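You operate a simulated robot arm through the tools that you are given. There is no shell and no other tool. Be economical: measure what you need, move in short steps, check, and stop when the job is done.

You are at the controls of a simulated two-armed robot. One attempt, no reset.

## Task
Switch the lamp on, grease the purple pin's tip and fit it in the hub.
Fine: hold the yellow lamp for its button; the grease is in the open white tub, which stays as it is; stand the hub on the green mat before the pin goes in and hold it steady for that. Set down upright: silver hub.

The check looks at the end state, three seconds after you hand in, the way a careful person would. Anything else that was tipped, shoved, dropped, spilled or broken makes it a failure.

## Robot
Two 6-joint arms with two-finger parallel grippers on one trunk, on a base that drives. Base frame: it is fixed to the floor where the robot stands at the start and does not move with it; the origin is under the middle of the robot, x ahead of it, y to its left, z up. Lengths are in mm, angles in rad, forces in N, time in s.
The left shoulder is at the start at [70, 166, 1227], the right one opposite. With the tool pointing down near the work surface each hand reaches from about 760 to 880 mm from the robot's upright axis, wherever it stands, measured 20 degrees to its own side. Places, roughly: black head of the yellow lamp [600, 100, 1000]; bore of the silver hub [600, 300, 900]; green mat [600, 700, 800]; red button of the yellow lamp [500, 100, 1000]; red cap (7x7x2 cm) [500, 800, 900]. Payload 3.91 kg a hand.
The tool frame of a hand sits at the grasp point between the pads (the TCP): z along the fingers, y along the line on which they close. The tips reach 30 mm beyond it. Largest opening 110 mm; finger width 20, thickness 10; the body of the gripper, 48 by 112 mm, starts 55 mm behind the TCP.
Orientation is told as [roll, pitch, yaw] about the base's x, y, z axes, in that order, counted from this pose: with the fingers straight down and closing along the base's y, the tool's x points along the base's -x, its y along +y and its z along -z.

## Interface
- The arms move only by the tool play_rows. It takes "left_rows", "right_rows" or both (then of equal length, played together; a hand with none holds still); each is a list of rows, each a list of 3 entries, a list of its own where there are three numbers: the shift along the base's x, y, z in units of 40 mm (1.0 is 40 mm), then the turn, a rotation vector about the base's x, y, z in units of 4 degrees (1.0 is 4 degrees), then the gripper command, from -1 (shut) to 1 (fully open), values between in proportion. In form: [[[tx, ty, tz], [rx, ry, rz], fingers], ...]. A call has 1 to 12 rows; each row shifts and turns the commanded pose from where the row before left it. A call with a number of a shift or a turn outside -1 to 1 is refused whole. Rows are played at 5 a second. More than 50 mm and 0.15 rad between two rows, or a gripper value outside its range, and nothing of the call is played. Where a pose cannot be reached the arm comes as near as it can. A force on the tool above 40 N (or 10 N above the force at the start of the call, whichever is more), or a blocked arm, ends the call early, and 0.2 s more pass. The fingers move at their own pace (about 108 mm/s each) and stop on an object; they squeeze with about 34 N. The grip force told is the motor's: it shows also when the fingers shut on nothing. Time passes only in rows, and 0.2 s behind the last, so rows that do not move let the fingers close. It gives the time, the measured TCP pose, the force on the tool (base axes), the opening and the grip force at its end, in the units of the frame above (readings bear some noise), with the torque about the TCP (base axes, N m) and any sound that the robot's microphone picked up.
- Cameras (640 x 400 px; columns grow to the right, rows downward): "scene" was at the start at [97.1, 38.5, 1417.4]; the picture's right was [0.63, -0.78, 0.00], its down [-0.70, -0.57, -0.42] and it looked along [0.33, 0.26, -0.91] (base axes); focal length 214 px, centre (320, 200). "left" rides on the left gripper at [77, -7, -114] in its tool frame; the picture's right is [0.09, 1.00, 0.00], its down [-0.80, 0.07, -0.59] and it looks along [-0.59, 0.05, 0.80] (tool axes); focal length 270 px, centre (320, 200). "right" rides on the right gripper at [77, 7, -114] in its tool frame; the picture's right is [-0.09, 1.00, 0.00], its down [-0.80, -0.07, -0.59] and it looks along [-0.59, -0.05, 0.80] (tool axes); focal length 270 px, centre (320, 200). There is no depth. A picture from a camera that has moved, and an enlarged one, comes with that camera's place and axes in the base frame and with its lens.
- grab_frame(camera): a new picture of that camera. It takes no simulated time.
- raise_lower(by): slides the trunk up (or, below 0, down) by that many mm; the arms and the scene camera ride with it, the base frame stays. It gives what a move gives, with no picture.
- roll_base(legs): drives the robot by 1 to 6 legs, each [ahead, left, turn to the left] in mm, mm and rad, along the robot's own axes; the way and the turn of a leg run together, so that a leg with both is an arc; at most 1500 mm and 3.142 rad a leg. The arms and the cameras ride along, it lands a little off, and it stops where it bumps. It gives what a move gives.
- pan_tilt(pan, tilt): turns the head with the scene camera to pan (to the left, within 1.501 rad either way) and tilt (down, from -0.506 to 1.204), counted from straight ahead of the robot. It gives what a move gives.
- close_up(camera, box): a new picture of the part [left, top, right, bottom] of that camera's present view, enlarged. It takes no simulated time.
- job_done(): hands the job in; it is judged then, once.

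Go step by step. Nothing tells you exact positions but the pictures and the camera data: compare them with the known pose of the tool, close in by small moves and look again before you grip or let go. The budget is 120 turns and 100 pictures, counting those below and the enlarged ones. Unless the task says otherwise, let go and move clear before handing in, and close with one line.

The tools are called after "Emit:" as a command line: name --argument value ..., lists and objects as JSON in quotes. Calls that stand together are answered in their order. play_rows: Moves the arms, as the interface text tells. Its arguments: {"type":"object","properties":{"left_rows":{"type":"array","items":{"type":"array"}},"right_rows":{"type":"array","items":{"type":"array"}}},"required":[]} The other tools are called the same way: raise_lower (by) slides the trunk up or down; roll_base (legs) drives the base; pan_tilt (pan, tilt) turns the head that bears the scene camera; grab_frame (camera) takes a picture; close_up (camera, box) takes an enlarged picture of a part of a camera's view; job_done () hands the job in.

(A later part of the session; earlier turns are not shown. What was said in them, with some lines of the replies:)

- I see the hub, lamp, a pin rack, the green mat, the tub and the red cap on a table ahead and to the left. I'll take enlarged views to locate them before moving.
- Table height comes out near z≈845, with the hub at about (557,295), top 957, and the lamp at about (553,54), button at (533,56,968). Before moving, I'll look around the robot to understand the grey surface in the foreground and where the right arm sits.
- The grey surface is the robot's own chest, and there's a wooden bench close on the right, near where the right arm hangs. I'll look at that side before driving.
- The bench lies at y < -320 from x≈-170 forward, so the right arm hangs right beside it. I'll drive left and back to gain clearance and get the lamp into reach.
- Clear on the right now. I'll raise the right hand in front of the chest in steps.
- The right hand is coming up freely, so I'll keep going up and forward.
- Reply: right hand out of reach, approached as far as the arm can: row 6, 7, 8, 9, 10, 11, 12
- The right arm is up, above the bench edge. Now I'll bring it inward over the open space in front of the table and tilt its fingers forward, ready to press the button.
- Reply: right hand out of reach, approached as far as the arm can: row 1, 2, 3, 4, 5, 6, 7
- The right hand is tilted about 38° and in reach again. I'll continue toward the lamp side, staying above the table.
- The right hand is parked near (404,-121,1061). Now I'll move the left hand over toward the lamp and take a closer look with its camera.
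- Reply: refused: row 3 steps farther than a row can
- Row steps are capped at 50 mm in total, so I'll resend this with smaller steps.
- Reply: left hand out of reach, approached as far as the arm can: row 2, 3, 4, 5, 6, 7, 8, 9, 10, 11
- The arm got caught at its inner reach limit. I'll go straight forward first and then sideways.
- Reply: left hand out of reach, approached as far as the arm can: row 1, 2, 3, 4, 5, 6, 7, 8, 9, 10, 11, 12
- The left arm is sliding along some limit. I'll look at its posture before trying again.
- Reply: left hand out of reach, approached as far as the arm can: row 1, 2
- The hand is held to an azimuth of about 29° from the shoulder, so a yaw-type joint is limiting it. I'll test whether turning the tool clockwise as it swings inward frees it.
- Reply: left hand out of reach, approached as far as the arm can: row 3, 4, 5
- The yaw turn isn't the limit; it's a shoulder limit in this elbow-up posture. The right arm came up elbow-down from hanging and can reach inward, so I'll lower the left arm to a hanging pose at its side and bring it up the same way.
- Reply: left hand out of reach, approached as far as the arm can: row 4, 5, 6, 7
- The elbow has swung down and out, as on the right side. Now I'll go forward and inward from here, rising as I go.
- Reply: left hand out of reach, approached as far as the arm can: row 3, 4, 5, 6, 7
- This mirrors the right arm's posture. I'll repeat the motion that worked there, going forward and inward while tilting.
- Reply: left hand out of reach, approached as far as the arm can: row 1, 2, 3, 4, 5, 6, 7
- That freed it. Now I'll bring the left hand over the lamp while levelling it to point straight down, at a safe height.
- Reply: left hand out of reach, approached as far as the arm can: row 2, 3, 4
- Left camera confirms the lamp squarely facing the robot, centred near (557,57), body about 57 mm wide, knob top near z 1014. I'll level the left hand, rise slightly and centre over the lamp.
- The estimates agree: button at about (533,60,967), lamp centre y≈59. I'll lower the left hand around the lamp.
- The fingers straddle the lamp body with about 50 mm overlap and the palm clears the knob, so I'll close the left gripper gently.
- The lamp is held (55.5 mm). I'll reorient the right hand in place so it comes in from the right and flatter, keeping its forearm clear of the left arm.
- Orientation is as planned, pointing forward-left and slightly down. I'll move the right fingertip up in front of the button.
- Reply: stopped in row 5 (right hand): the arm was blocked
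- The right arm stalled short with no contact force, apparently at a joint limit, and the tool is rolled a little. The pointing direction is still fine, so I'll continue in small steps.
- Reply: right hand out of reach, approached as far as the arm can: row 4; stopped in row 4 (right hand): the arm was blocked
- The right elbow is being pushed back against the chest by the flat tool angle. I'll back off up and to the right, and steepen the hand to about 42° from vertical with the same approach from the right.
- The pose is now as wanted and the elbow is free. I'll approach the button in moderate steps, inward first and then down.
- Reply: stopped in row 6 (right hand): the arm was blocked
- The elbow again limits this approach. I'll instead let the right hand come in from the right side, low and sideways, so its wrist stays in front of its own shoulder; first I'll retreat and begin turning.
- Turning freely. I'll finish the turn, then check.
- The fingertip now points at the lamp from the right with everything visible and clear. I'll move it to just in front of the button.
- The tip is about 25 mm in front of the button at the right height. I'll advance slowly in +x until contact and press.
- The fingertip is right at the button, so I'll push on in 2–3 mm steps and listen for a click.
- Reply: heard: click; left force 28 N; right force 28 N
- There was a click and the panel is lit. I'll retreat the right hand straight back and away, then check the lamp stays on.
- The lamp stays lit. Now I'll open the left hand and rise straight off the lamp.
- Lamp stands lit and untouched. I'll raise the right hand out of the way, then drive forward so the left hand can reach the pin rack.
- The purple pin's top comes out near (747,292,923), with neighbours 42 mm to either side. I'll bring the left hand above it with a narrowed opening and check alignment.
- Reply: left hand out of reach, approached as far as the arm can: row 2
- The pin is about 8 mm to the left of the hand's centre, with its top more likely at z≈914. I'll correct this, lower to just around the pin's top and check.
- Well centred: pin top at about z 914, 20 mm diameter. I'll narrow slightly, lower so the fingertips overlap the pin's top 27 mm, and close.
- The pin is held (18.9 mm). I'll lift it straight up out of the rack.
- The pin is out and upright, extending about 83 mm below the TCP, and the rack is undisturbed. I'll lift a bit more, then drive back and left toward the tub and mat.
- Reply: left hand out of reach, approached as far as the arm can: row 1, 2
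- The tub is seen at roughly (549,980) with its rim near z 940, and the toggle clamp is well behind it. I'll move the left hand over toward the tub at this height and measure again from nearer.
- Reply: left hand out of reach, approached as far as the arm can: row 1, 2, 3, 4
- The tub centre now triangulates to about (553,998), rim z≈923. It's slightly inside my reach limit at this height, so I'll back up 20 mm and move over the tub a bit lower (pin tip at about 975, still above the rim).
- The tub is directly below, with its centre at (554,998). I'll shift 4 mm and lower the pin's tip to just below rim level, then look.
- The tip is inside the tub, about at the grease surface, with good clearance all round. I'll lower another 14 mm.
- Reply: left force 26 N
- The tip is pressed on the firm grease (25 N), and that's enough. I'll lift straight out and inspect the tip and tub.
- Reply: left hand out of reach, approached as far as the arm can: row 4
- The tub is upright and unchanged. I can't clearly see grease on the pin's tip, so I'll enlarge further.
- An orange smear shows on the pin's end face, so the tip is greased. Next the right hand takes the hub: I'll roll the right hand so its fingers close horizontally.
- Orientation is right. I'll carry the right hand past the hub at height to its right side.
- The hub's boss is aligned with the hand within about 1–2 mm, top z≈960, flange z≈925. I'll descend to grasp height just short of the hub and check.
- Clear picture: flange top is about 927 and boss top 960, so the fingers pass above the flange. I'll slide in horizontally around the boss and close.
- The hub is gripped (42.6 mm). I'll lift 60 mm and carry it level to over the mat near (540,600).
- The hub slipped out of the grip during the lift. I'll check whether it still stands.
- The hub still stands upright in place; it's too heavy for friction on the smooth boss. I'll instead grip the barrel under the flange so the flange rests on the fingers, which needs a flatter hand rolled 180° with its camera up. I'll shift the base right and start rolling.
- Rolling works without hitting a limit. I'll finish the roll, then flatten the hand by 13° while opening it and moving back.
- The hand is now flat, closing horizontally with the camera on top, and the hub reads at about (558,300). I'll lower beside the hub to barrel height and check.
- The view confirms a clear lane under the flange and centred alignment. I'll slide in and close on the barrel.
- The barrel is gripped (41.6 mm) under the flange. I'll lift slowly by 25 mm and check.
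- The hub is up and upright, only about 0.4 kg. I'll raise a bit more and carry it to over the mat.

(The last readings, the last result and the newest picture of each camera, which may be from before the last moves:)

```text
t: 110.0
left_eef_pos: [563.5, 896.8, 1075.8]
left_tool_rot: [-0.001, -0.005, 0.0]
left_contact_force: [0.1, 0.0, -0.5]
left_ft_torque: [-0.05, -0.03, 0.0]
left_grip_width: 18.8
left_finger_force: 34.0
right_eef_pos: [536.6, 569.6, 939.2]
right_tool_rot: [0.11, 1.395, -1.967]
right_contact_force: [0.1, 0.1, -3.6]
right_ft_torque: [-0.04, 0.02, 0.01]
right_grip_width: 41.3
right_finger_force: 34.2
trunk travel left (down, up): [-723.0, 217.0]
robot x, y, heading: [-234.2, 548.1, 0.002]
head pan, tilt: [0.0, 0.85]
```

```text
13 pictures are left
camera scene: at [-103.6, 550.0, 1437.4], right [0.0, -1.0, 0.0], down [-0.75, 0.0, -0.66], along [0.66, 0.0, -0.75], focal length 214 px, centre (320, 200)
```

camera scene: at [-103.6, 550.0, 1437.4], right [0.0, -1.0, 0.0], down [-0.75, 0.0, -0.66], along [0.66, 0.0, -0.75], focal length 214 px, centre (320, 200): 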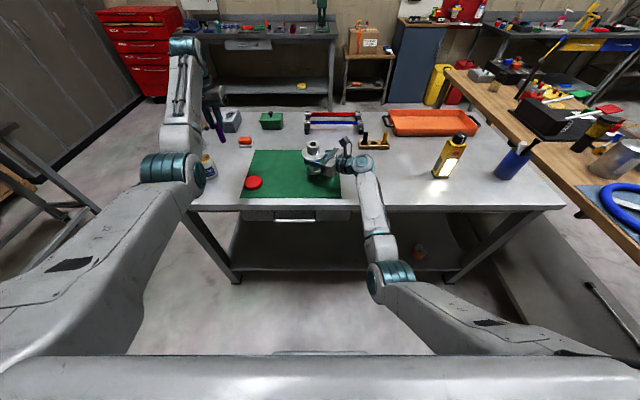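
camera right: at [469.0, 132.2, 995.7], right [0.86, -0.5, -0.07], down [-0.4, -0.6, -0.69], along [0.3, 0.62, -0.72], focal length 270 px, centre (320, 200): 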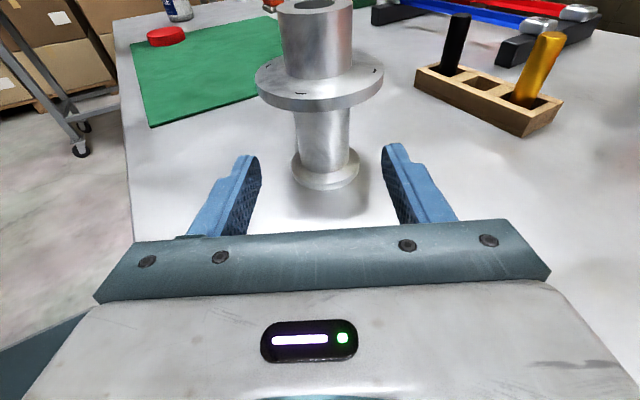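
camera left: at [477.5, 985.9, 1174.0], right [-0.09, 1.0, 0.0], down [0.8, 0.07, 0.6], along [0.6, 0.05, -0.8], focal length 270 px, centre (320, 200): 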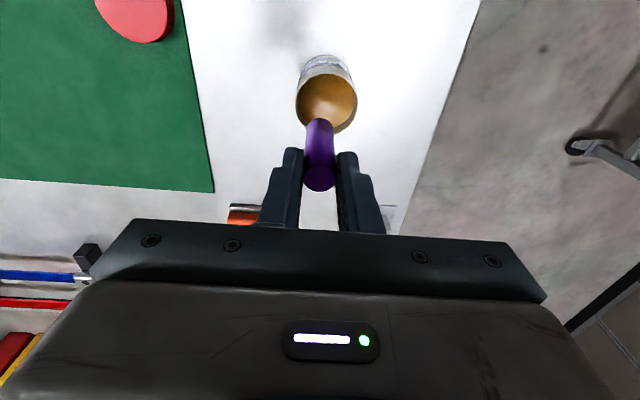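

The hub is over the mat with a clear margin. I'll lower it gently until it stands.

Emit:
play_rows --right_rows '[[[0, 0, -0.3], [0, 0, 0], -1], [[0, 0, -0.3], [0, 0, 0], -1], [[0, 0, -0.25], [0, 0, 0], -1], [[0, 0, -0.06], [0, 0, 0], -1], [[0, 0, -0.06], [0, 0, 0], -1], [[0, 0, 0], [0, 0, 0], -1]]'

Emit:
close_up --camera "scene" --box '[230, 110, 390, 210]'

```text
t: 111.4
left_eef_pos: [562.8, 896.4, 1076.3]
left_tool_rot: [0.001, -0.006, 0.0]
left_contact_force: [0.5, 0.0, -0.6]
left_ft_torque: [-0.02, 0.0, -0.04]
left_grip_width: 18.5
left_finger_force: 34.3
right_eef_pos: [536.8, 567.4, 903.6]
right_tool_rot: [0.126, 1.399, -1.955]
right_contact_force: [3.4, -1.5, 7.4]
right_ft_torque: [0.1, 0.04, -0.01]
right_grip_width: 41.5
right_finger_force: 33.7
trunk travel left (down, up): [-723.0, 217.0]
robot x, y, heading: [-234.8, 546.5, 0.002]
head pan, tilt: [0.0, 0.85]
```

```text
4.00 times, centred on (310, 160) of scene
camera zoom: at [-105.0, 549.2, 1437.6], right [0.0, -1.0, 0.0], down [-0.75, 0.0, -0.66], along [0.66, 0.0, -0.75], focal length 858 px, centre (360, 360)
```

zoom: 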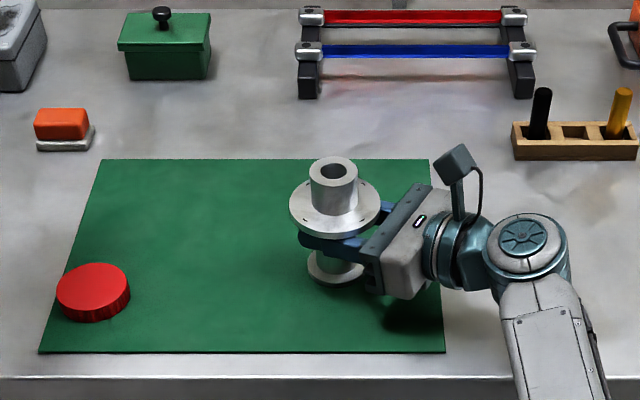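

The hub stands on the mat. I'll briefly open and re-close the right fingers so it settles flat, then bring the left hand with the pin toward it.

Emit:
play_rows --right_rows '[[[0, 0, 0], [0, 0, 0], -0.1], [[0, 0, 0], [0, 0, 0], -0.05], [[0, 0, 0], [0, 0, 0], -0.05], [[0, 0, 0], [0, 0, 0], -1], [[0, 0, 0], [0, 0, 0], -1], [[0, 0, 0], [0, 0, 0], -1]]'

Emit:
play_rows --left_rows '[[[0, -0.8, 0], [0, 0, 0], -1], [[0, -0.9, 0], [0, 0, 0], -1], [[0, -1, 0], [0, 0, 0], -1], [[0, -1, 0], [0, 0, 0], -1], [[0, -1, 0], [0, 0, 0], -1], [[0, -1, -0.1], [0, 0, 0], -1], [[-0.2, -0.9, -0.1], [0, 0, 0], -1], [[-0.2, -0.7, -0.1], [0, 0, 0], -1]]'

Emit:
grab_frame --camera "left"

```text
t: 112.8
left_eef_pos: [561.8, 896.9, 1076.1]
left_tool_rot: [0.001, -0.006, -0.001]
left_contact_force: [0.1, 0.2, -0.7]
left_ft_torque: [-0.03, -0.02, -0.01]
left_grip_width: 18.3
left_finger_force: 34.2
right_eef_pos: [536.7, 567.9, 901.1]
right_tool_rot: [0.113, 1.399, -1.966]
right_contact_force: [2.3, -0.7, 1.2]
right_ft_torque: [0.05, 0.02, -0.04]
right_grip_width: 41.5
right_finger_force: 34.2
trunk travel left (down, up): [-723.0, 217.0]
robot x, y, heading: [-228.6, 545.2, -0.002]
head pan, tilt: [0.0, 0.85]
```

```text
t: 114.6
left_eef_pos: [553.6, 606.0, 1062.2]
left_tool_rot: [0.0, -0.007, 0.001]
left_contact_force: [0.7, 0.0, -0.1]
left_ft_torque: [0.02, 0.04, -0.01]
left_grip_width: 18.8
left_finger_force: 33.9
left hand out of reach, approached as far as the arm can: row 1, 3
right_eef_pos: [536.1, 567.5, 900.8]
right_tool_rot: [0.108, 1.397, -1.971]
right_contact_force: [1.9, 0.1, 1.6]
right_ft_torque: [0.06, 0.04, -0.07]
right_grip_width: 41.5
right_finger_force: 33.7
trunk travel left (down, up): [-723.0, 217.0]
robot x, y, heading: [-230.4, 549.6, -0.001]
head pan, tilt: [0.0, 0.85]
```

```text
11 pictures are left
camera left: at [476.6, 597.7, 1175.8], right [-0.09, 1.0, 0.0], down [0.8, 0.07, 0.6], along [0.6, 0.05, -0.8], focal length 270 px, centre (320, 200)
```

left: 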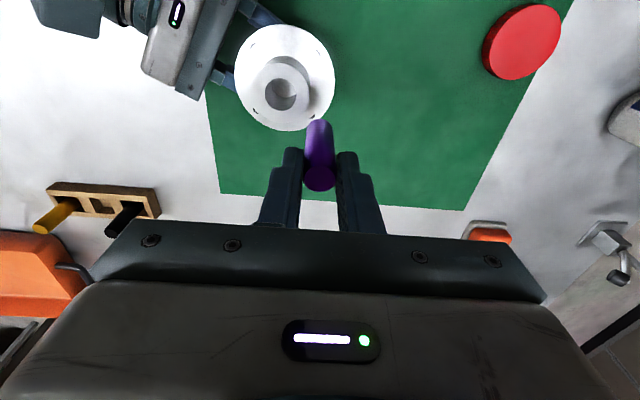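

The hub stands flat and held; its bore is at about (538–541,574), top z≈964. I'll move the pin over it, 15 mm above, and compare in close-ups.

Emit:
play_rows --left_rows '[[[-0.1, -0.4, 0], [0, 0, 0], -1], [[-0.1, -0.4, 0], [0, 0, 0], -1], [[-0.13, 0, 0], [0, 0, 0], -1], [[0, 0, 0], [0, 0, 0], -1]]'

Emit:
close_up --camera "left" --box '[240, 70, 400, 200]'

Emit:
close_up --camera "scene" --box '[280, 120, 344, 160]'

```text
t: 115.6
left_eef_pos: [540.4, 573.1, 1062.5]
left_tool_rot: [0.0, -0.006, 0.0]
left_contact_force: [0.2, 0.8, -0.9]
left_ft_torque: [0.0, 0.0, 0.02]
left_grip_width: 18.9
left_finger_force: 34.4
right_eef_pos: [536.1, 567.7, 902.4]
right_tool_rot: [0.111, 1.398, -1.966]
right_contact_force: [1.4, 0.6, 2.5]
right_ft_torque: [0.1, 0.04, -0.04]
right_grip_width: 41.5
right_finger_force: 34.0
trunk travel left (down, up): [-723.0, 217.0]
robot x, y, heading: [-234.6, 546.8, -0.006]
head pan, tilt: [0.0, 0.85]
```

```text
3.08 times, centred on (320, 135) of left
camera zoom: at [463.6, 566.7, 1175.5], right [-0.09, 1.0, 0.0], down [0.8, 0.07, 0.6], along [0.6, 0.05, -0.8], focal length 832 px, centre (320, 400)
```

zoom: 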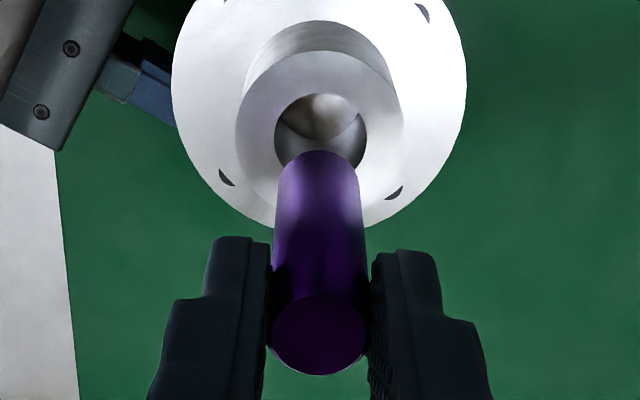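

```text
10.00 times, centred on (312, 140) of scene
camera zoom: at [-104.5, 549.3, 1437.5], right [0.0, -1.0, 0.0], down [-0.75, 0.0, -0.66], along [0.66, 0.0, -0.75], focal length 2145 px, centre (400, 800)
```

zoom: 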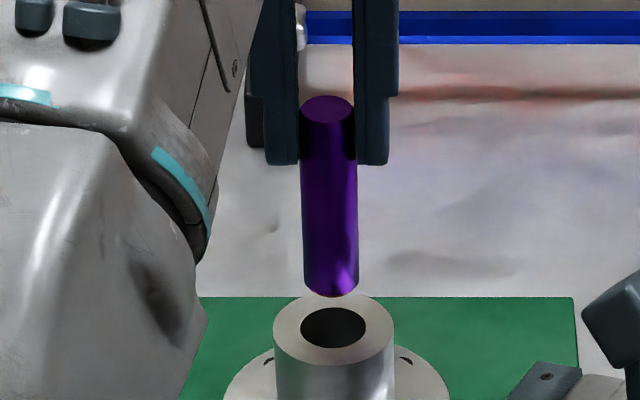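

Laterally the pin is aligned within half a millimetre; in x it's about 3 mm too far out, and the bore is about 23.6 mm for the 18.7 mm pin. I'll correct x and lower slowly until the tip is in the bore.

Emit:
play_rows --left_rows '[[[-0.075, 0, 0], [0, 0, 0], -1], [[0, 0, -0.2], [0, 0, 0], -1], [[0, 0, -0.2], [0, 0, 0], -1], [[0, 0, -0.15], [0, 0, 0], -1], [[0, 0, 0], [0, 0, 0], -1]]'

Emit:
close_up --camera "scene" --box '[280, 120, 344, 160]'

Emit:
close_up --camera "left" --box '[240, 70, 400, 200]'

```text
t: 116.8
left_eef_pos: [538.5, 574.5, 1041.9]
left_tool_rot: [-0.003, -0.011, -0.002]
left_contact_force: [-0.4, 0.6, 25.3]
left_ft_torque: [-0.1, -0.24, -0.02]
left_grip_width: 19.0
left_finger_force: 33.5
right_eef_pos: [535.8, 568.2, 900.4]
right_tool_rot: [0.115, 1.396, -1.965]
right_contact_force: [13.7, 0.8, -4.6]
right_ft_torque: [0.41, 0.01, -0.26]
right_grip_width: 41.5
right_finger_force: 33.8
trunk travel left (down, up): [-723.0, 217.0]
robot x, y, heading: [-234.0, 546.4, -0.005]
head pan, tilt: [0.0, 0.85]
```

```text
10.00 times, centred on (312, 140) of scene
camera zoom: at [-105.0, 549.5, 1437.7], right [0.0, -1.0, 0.0], down [-0.75, 0.0, -0.66], along [0.66, 0.0, -0.75], focal length 2145 px, centre (400, 800)
```

zoom: 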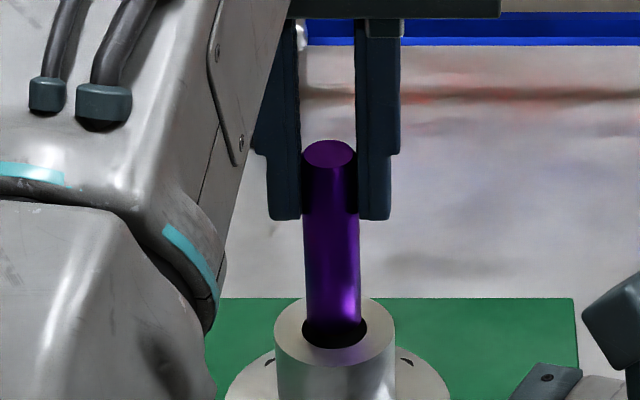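

```text
3.08 times, centred on (320, 135) of left
camera zoom: at [460.6, 566.6, 1155.6], right [-0.09, 1.0, 0.0], down [0.79, 0.07, 0.6], along [0.6, 0.05, -0.8], focal length 832 px, centre (320, 400)
```

zoom: 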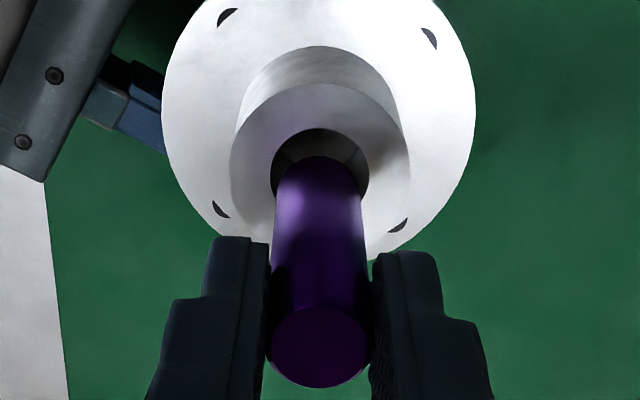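

The pin's tip has landed on the far side of the bore's rim (25 N), with a clear gap on the near side. I'll lift 5 mm, shift 5.5 mm toward the robot and lower again.

Emit:
play_rows --left_rows '[[[0, 0, 0.25], [0, 0, 0], -1], [[-0.165, 0, 0], [0, 0, 0], -1], [[0, 0, -0.15], [0, 0, 0], -1], [[0, 0, -0.15], [0, 0, 0], -1], [[0, 0, -0.1], [0, 0, 0], -1], [[0, 0, 0], [0, 0, 0], -1]]'

```text
t: 118.2
left_eef_pos: [531.3, 573.6, 1038.6]
left_tool_rot: [0.0, -0.014, 0.0]
left_contact_force: [-1.4, 2.3, 39.7]
left_ft_torque: [0.06, 0.24, 0.02]
left_grip_width: 19.0
left_finger_force: 34.0
right_eef_pos: [535.4, 569.4, 901.4]
right_tool_rot: [0.119, 1.397, -1.962]
right_contact_force: [17.3, 0.7, -11.6]
right_ft_torque: [0.44, -0.51, -0.23]
right_grip_width: 41.8
right_finger_force: 34.2
trunk travel left (down, up): [-723.0, 217.0]
robot x, y, heading: [-229.8, 549.4, -0.002]
head pan, tilt: [0.0, 0.85]
```

The torque sign flipped: now the near rim catches, while before it was the far rim. The bore's centre must be about midway, near x≈535. I'll lift, shift there and lower again.

Emit:
play_rows --left_rows '[[[0, 0, 0.25], [0, 0, 0], -1], [[0.07, 0, 0], [0, 0, 0], -1], [[0, 0, 0], [0, 0, 0], -1]]'

Emit:
close_up --camera "left" --box '[240, 70, 400, 200]'

```text
t: 119.0
left_eef_pos: [532.9, 573.0, 1042.5]
left_tool_rot: [0.001, -0.003, 0.002]
left_contact_force: [0.1, -0.2, -1.2]
left_ft_torque: [-0.01, 0.0, 0.02]
left_grip_width: 18.9
left_finger_force: 34.0
right_eef_pos: [536.6, 568.6, 901.6]
right_tool_rot: [0.111, 1.398, -1.967]
right_contact_force: [0.4, -0.3, -0.7]
right_ft_torque: [0.01, 0.04, -0.03]
right_grip_width: 41.3
right_finger_force: 34.2
trunk travel left (down, up): [-723.0, 217.0]
robot x, y, heading: [-233.7, 549.2, 0.004]
head pan, tilt: [0.0, 0.85]
```

```text
3.08 times, centred on (320, 135) of left
camera zoom: at [457.0, 566.7, 1156.8], right [-0.09, 1.0, 0.0], down [0.8, 0.07, 0.6], along [0.6, 0.05, -0.8], focal length 832 px, centre (320, 400)
```

zoom: 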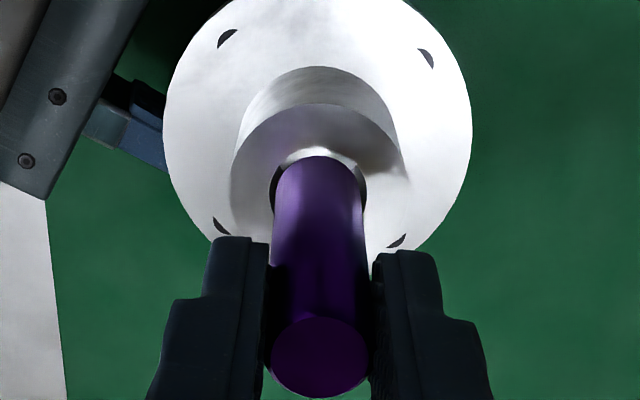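

No contact now and the gap looks nearly concentric. I'll shift 1.3 mm outward and lower slowly.

Emit:
play_rows --left_rows '[[[0.035, 0, 0], [0, 0, 0], -1], [[0, 0, -0.1], [0, 0, 0], -1], [[0, 0, -0.1], [0, 0, 0], -1], [[0, 0, -0.1], [0, 0, 0], -1], [[0, 0, 0], [0, 0, 0], -1]]'

```text
t: 120.2
left_eef_pos: [534.3, 574.3, 1032.1]
left_tool_rot: [0.001, -0.005, 0.0]
left_contact_force: [-0.4, 0.4, -1.5]
left_ft_torque: [-0.01, 0.03, -0.01]
left_grip_width: 18.9
left_finger_force: 34.0
right_eef_pos: [536.2, 569.1, 901.6]
right_tool_rot: [0.114, 1.398, -1.965]
right_contact_force: [1.6, 1.5, 1.5]
right_ft_torque: [0.13, 0.07, -0.08]
right_grip_width: 41.6
right_finger_force: 33.6
trunk travel left (down, up): [-723.0, 217.0]
robot x, y, heading: [-232.1, 548.9, -0.003]
head pan, tilt: [0.0, 0.85]
```

No contact at a height where it was blocked before, so the tip is in the bore. I'll continue down in small steps.

Emit:
play_rows --left_rows '[[[0, 0, -0.12], [0, 0, 0], -1], [[0, 0, -0.12], [0, 0, 0], -1], [[0, 0, -0.12], [0, 0, 0], -1], [[0, 0, -0.12], [0, 0, 0], -1], [[0, 0, 0], [0, 0, 0], -1]]'

```text
t: 121.4
left_eef_pos: [535.5, 574.2, 1013.5]
left_tool_rot: [-0.001, -0.005, 0.001]
left_contact_force: [2.9, 0.4, -0.5]
left_ft_torque: [0.0, -0.21, 0.02]
left_grip_width: 18.8
left_finger_force: 34.5
right_eef_pos: [537.2, 568.5, 900.3]
right_tool_rot: [0.115, 1.399, -1.965]
right_contact_force: [1.3, 2.1, 4.2]
right_ft_torque: [0.17, -0.15, -0.1]
right_grip_width: 41.5
right_finger_force: 34.7
trunk travel left (down, up): [-723.0, 217.0]
robot x, y, heading: [-236.6, 549.4, 0.005]
head pan, tilt: [0.0, 0.85]
```

Only light side contact (about 3 N in +x). I'll yield 1 mm in +x and continue down.

Emit:
play_rows --left_rows '[[[0.025, 0, -0.1], [0, 0, 0], -1], [[0, 0, -0.1], [0, 0, 0], -1], [[0, 0, -0.1], [0, 0, 0], -1], [[0, 0, 0], [0, 0, 0], -1]]'

Emit:
close_up --camera "scene" --box '[280, 120, 344, 160]'

```text
t: 122.4
left_eef_pos: [536.0, 574.3, 1003.0]
left_tool_rot: [-0.003, -0.011, 0.002]
left_contact_force: [-5.5, 0.9, 20.8]
left_ft_torque: [0.05, 0.24, 0.0]
left_grip_width: 18.7
left_finger_force: 34.3
right_eef_pos: [535.9, 567.6, 901.0]
right_tool_rot: [0.115, 1.396, -1.965]
right_contact_force: [18.7, 4.2, 0.1]
right_ft_torque: [0.38, 0.14, -0.32]
right_grip_width: 41.7
right_finger_force: 33.7
trunk travel left (down, up): [-723.0, 217.0]
robot x, y, heading: [-234.6, 550.0, -0.002]
head pan, tilt: [0.0, 0.85]
```

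```text
10.00 times, centred on (312, 140) of scene
camera zoom: at [-105.3, 550.2, 1437.8], right [0.0, -1.0, 0.0], down [-0.75, 0.0, -0.66], along [0.66, 0.0, -0.75], focal length 2145 px, centre (400, 800)
```

zoom: 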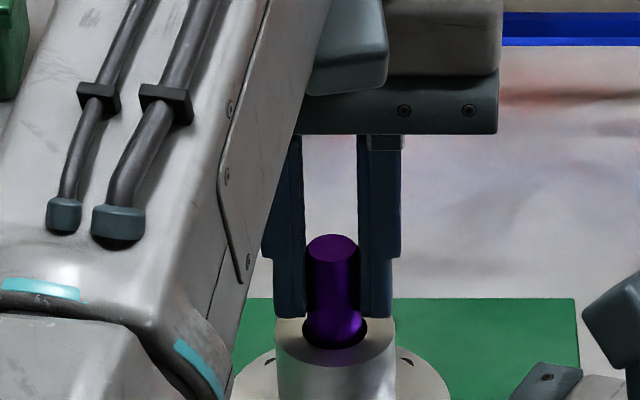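

The pin is about 38 mm deep, either seated or lightly binding. I'll relax the left fingers so it can settle on its own, then look.

Emit:
play_rows --left_rows '[[[0, 0, 0.05], [0, 0, 0], -0.6], [[0, 0, 0], [0, 0, 0], -0.3], [[0, 0, 0], [0, 0, 0], -0.2], [[0, 0, 0], [0, 0, 0], -0.2]]'

Emit:
close_up --camera "scene" --box '[280, 120, 344, 160]'

```text
t: 123.4
left_eef_pos: [535.8, 573.9, 1002.6]
left_tool_rot: [0.002, -0.005, 0.0]
left_contact_force: [0.9, 0.7, 0.4]
left_ft_torque: [0.02, -0.03, -0.02]
left_grip_width: 44.1
left_finger_force: 0.0
right_eef_pos: [537.0, 568.7, 900.8]
right_tool_rot: [0.114, 1.397, -1.965]
right_contact_force: [-0.1, 1.4, 2.9]
right_ft_torque: [0.07, 0.23, 0.01]
right_grip_width: 41.6
right_finger_force: 34.0
trunk travel left (down, up): [-723.0, 217.0]
robot x, y, heading: [-234.3, 548.9, -0.001]
head pan, tilt: [0.0, 0.85]
```

```text
10.00 times, centred on (312, 140) of scene
camera zoom: at [-105.2, 549.5, 1437.5], right [0.0, -1.0, 0.0], down [-0.75, 0.0, -0.66], along [0.66, 0.0, -0.75], focal length 2145 px, centre (400, 800)
```

zoom: 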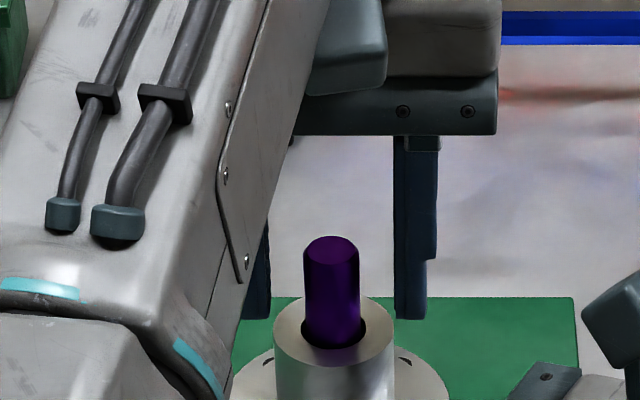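

The pin stays at the same height, freely standing in the bore, so it is seated on the bottom. I'll raise the left hand straight up, then open the right hand and withdraw it along its own direction.

Emit:
play_rows --left_rows '[[[0, 0, 0.4], [0, 0, 0], -0.2], [[0, 0, 0.6], [0, 0, 0], -0.2], [[0, 0, 0.6], [0, 0, 0], -0.2], [[0.3, 0.8, 0.3], [0, 0, 0], -0.2], [[0.2, 0.9, 0], [0, 0, 0], -0.2], [[0.2, 0.9, 0], [0, 0, 0], -0.2], [[0, 0.9, 0], [0, 0, 0], -0.2]]'

Emit:
play_rows --right_rows '[[[0, 0, 0], [0, 0, 0], -0.1], [[0, 0, 0], [0, 0, 0], 0.3], [[0, 0, 0], [0, 0, 0], 0.3], [[-0.2, -0.35, 0], [0, 0, 0], 0.3], [[-0.4, -0.7, 0], [0, 0, 0], 0.3], [[-0.4, -0.7, 0], [0, 0, 0], 0.3], [[-0.4, -0.7, 0.2], [0, 0, 0], 0.3], [[-0.2, -0.2, 0.8], [0, 0, 0], 0.3], [[0, 0, 0.8], [0, 0, 0], 0.3]]'

Emit:
close_up --camera "scene" --box '[230, 110, 390, 210]'

```text
t: 125.0
left_eef_pos: [566.2, 713.8, 1079.9]
left_tool_rot: [-0.002, -0.003, 0.001]
left_contact_force: [-0.1, -0.2, 0.1]
left_ft_torque: [-0.02, -0.01, 0.03]
left_grip_width: 44.1
left_finger_force: 0.0
right_eef_pos: [535.4, 569.6, 900.4]
right_tool_rot: [0.121, 1.396, -1.96]
right_contact_force: [-2.3, 0.7, 0.9]
right_ft_torque: [0.03, 0.23, 0.02]
right_grip_width: 41.4
right_finger_force: 33.2
trunk travel left (down, up): [-723.0, 217.0]
robot x, y, heading: [-234.4, 547.8, 0.003]
head pan, tilt: [0.0, 0.85]
```

```text
t: 127.0
left_eef_pos: [566.5, 714.5, 1079.2]
left_tool_rot: [-0.001, -0.006, 0.0]
left_contact_force: [0.7, 0.1, 0.0]
left_ft_torque: [0.0, 0.03, 0.0]
left_grip_width: 44.0
left_finger_force: 0.0
right_eef_pos: [471.8, 464.1, 973.2]
right_tool_rot: [0.109, 1.396, -1.971]
right_contact_force: [-0.1, 0.4, 0.2]
right_ft_torque: [-0.03, 0.01, -0.01]
right_grip_width: 71.9
right_finger_force: 0.2
trunk travel left (down, up): [-723.0, 217.0]
robot x, y, heading: [-233.2, 550.1, 0.002]
head pan, tilt: [0.0, 0.85]
```

```text
4.00 times, centred on (310, 160) of scene
camera zoom: at [-104.4, 549.9, 1437.4], right [0.0, -1.0, 0.0], down [-0.75, 0.0, -0.66], along [0.66, 0.0, -0.75], focal length 858 px, centre (360, 360)
```

zoom: 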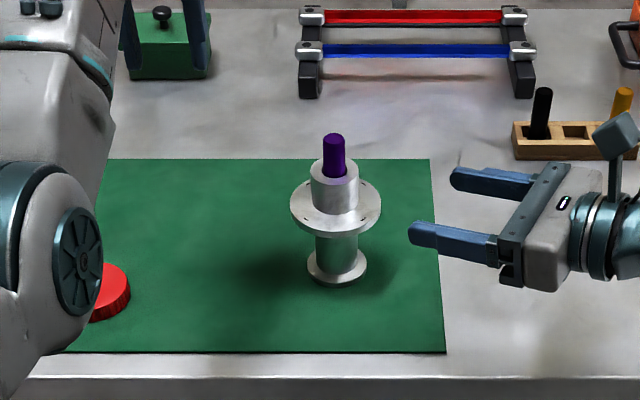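

The hub stands upright on the mat with the pin seated, and both hands are clear. I'll take one last overall look.

Emit:
grab_frame --camera "scene"

Emit:
grab_frame --camera "right"

```text
2 pictures are left
camera scene: at [-104.4, 549.9, 1437.4], right [0.0, -1.0, 0.0], down [-0.75, 0.0, -0.66], along [0.66, 0.0, -0.75], focal length 214 px, centre (320, 200)
```

scene: 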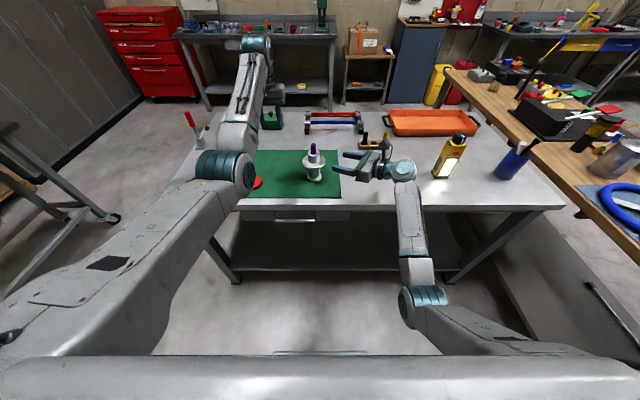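

```text
1 pictures are left
camera right: at [429.4, 373.5, 1069.9], right [0.86, -0.5, -0.07], down [-0.4, -0.6, -0.69], along [0.3, 0.62, -0.72], focal length 270 px, centre (320, 200)
```

right: 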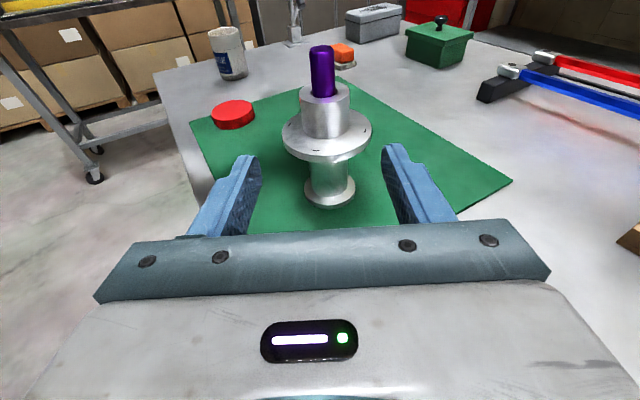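

Everything checks out: the lamp is lit and standing, the tub and cap are undisturbed, and the hub stands upright on the mat with the pin in its bore. Both hands are clear, so I'm handing in.

Emit:
job_done

```text
The job is handed in.
```

I switched the lamp on, greased the purple pin's tip and fitted it in the silver hub, which stands upright on the green mat. On my first try at lifting the hub it slipped from the grip, but it stayed standing.
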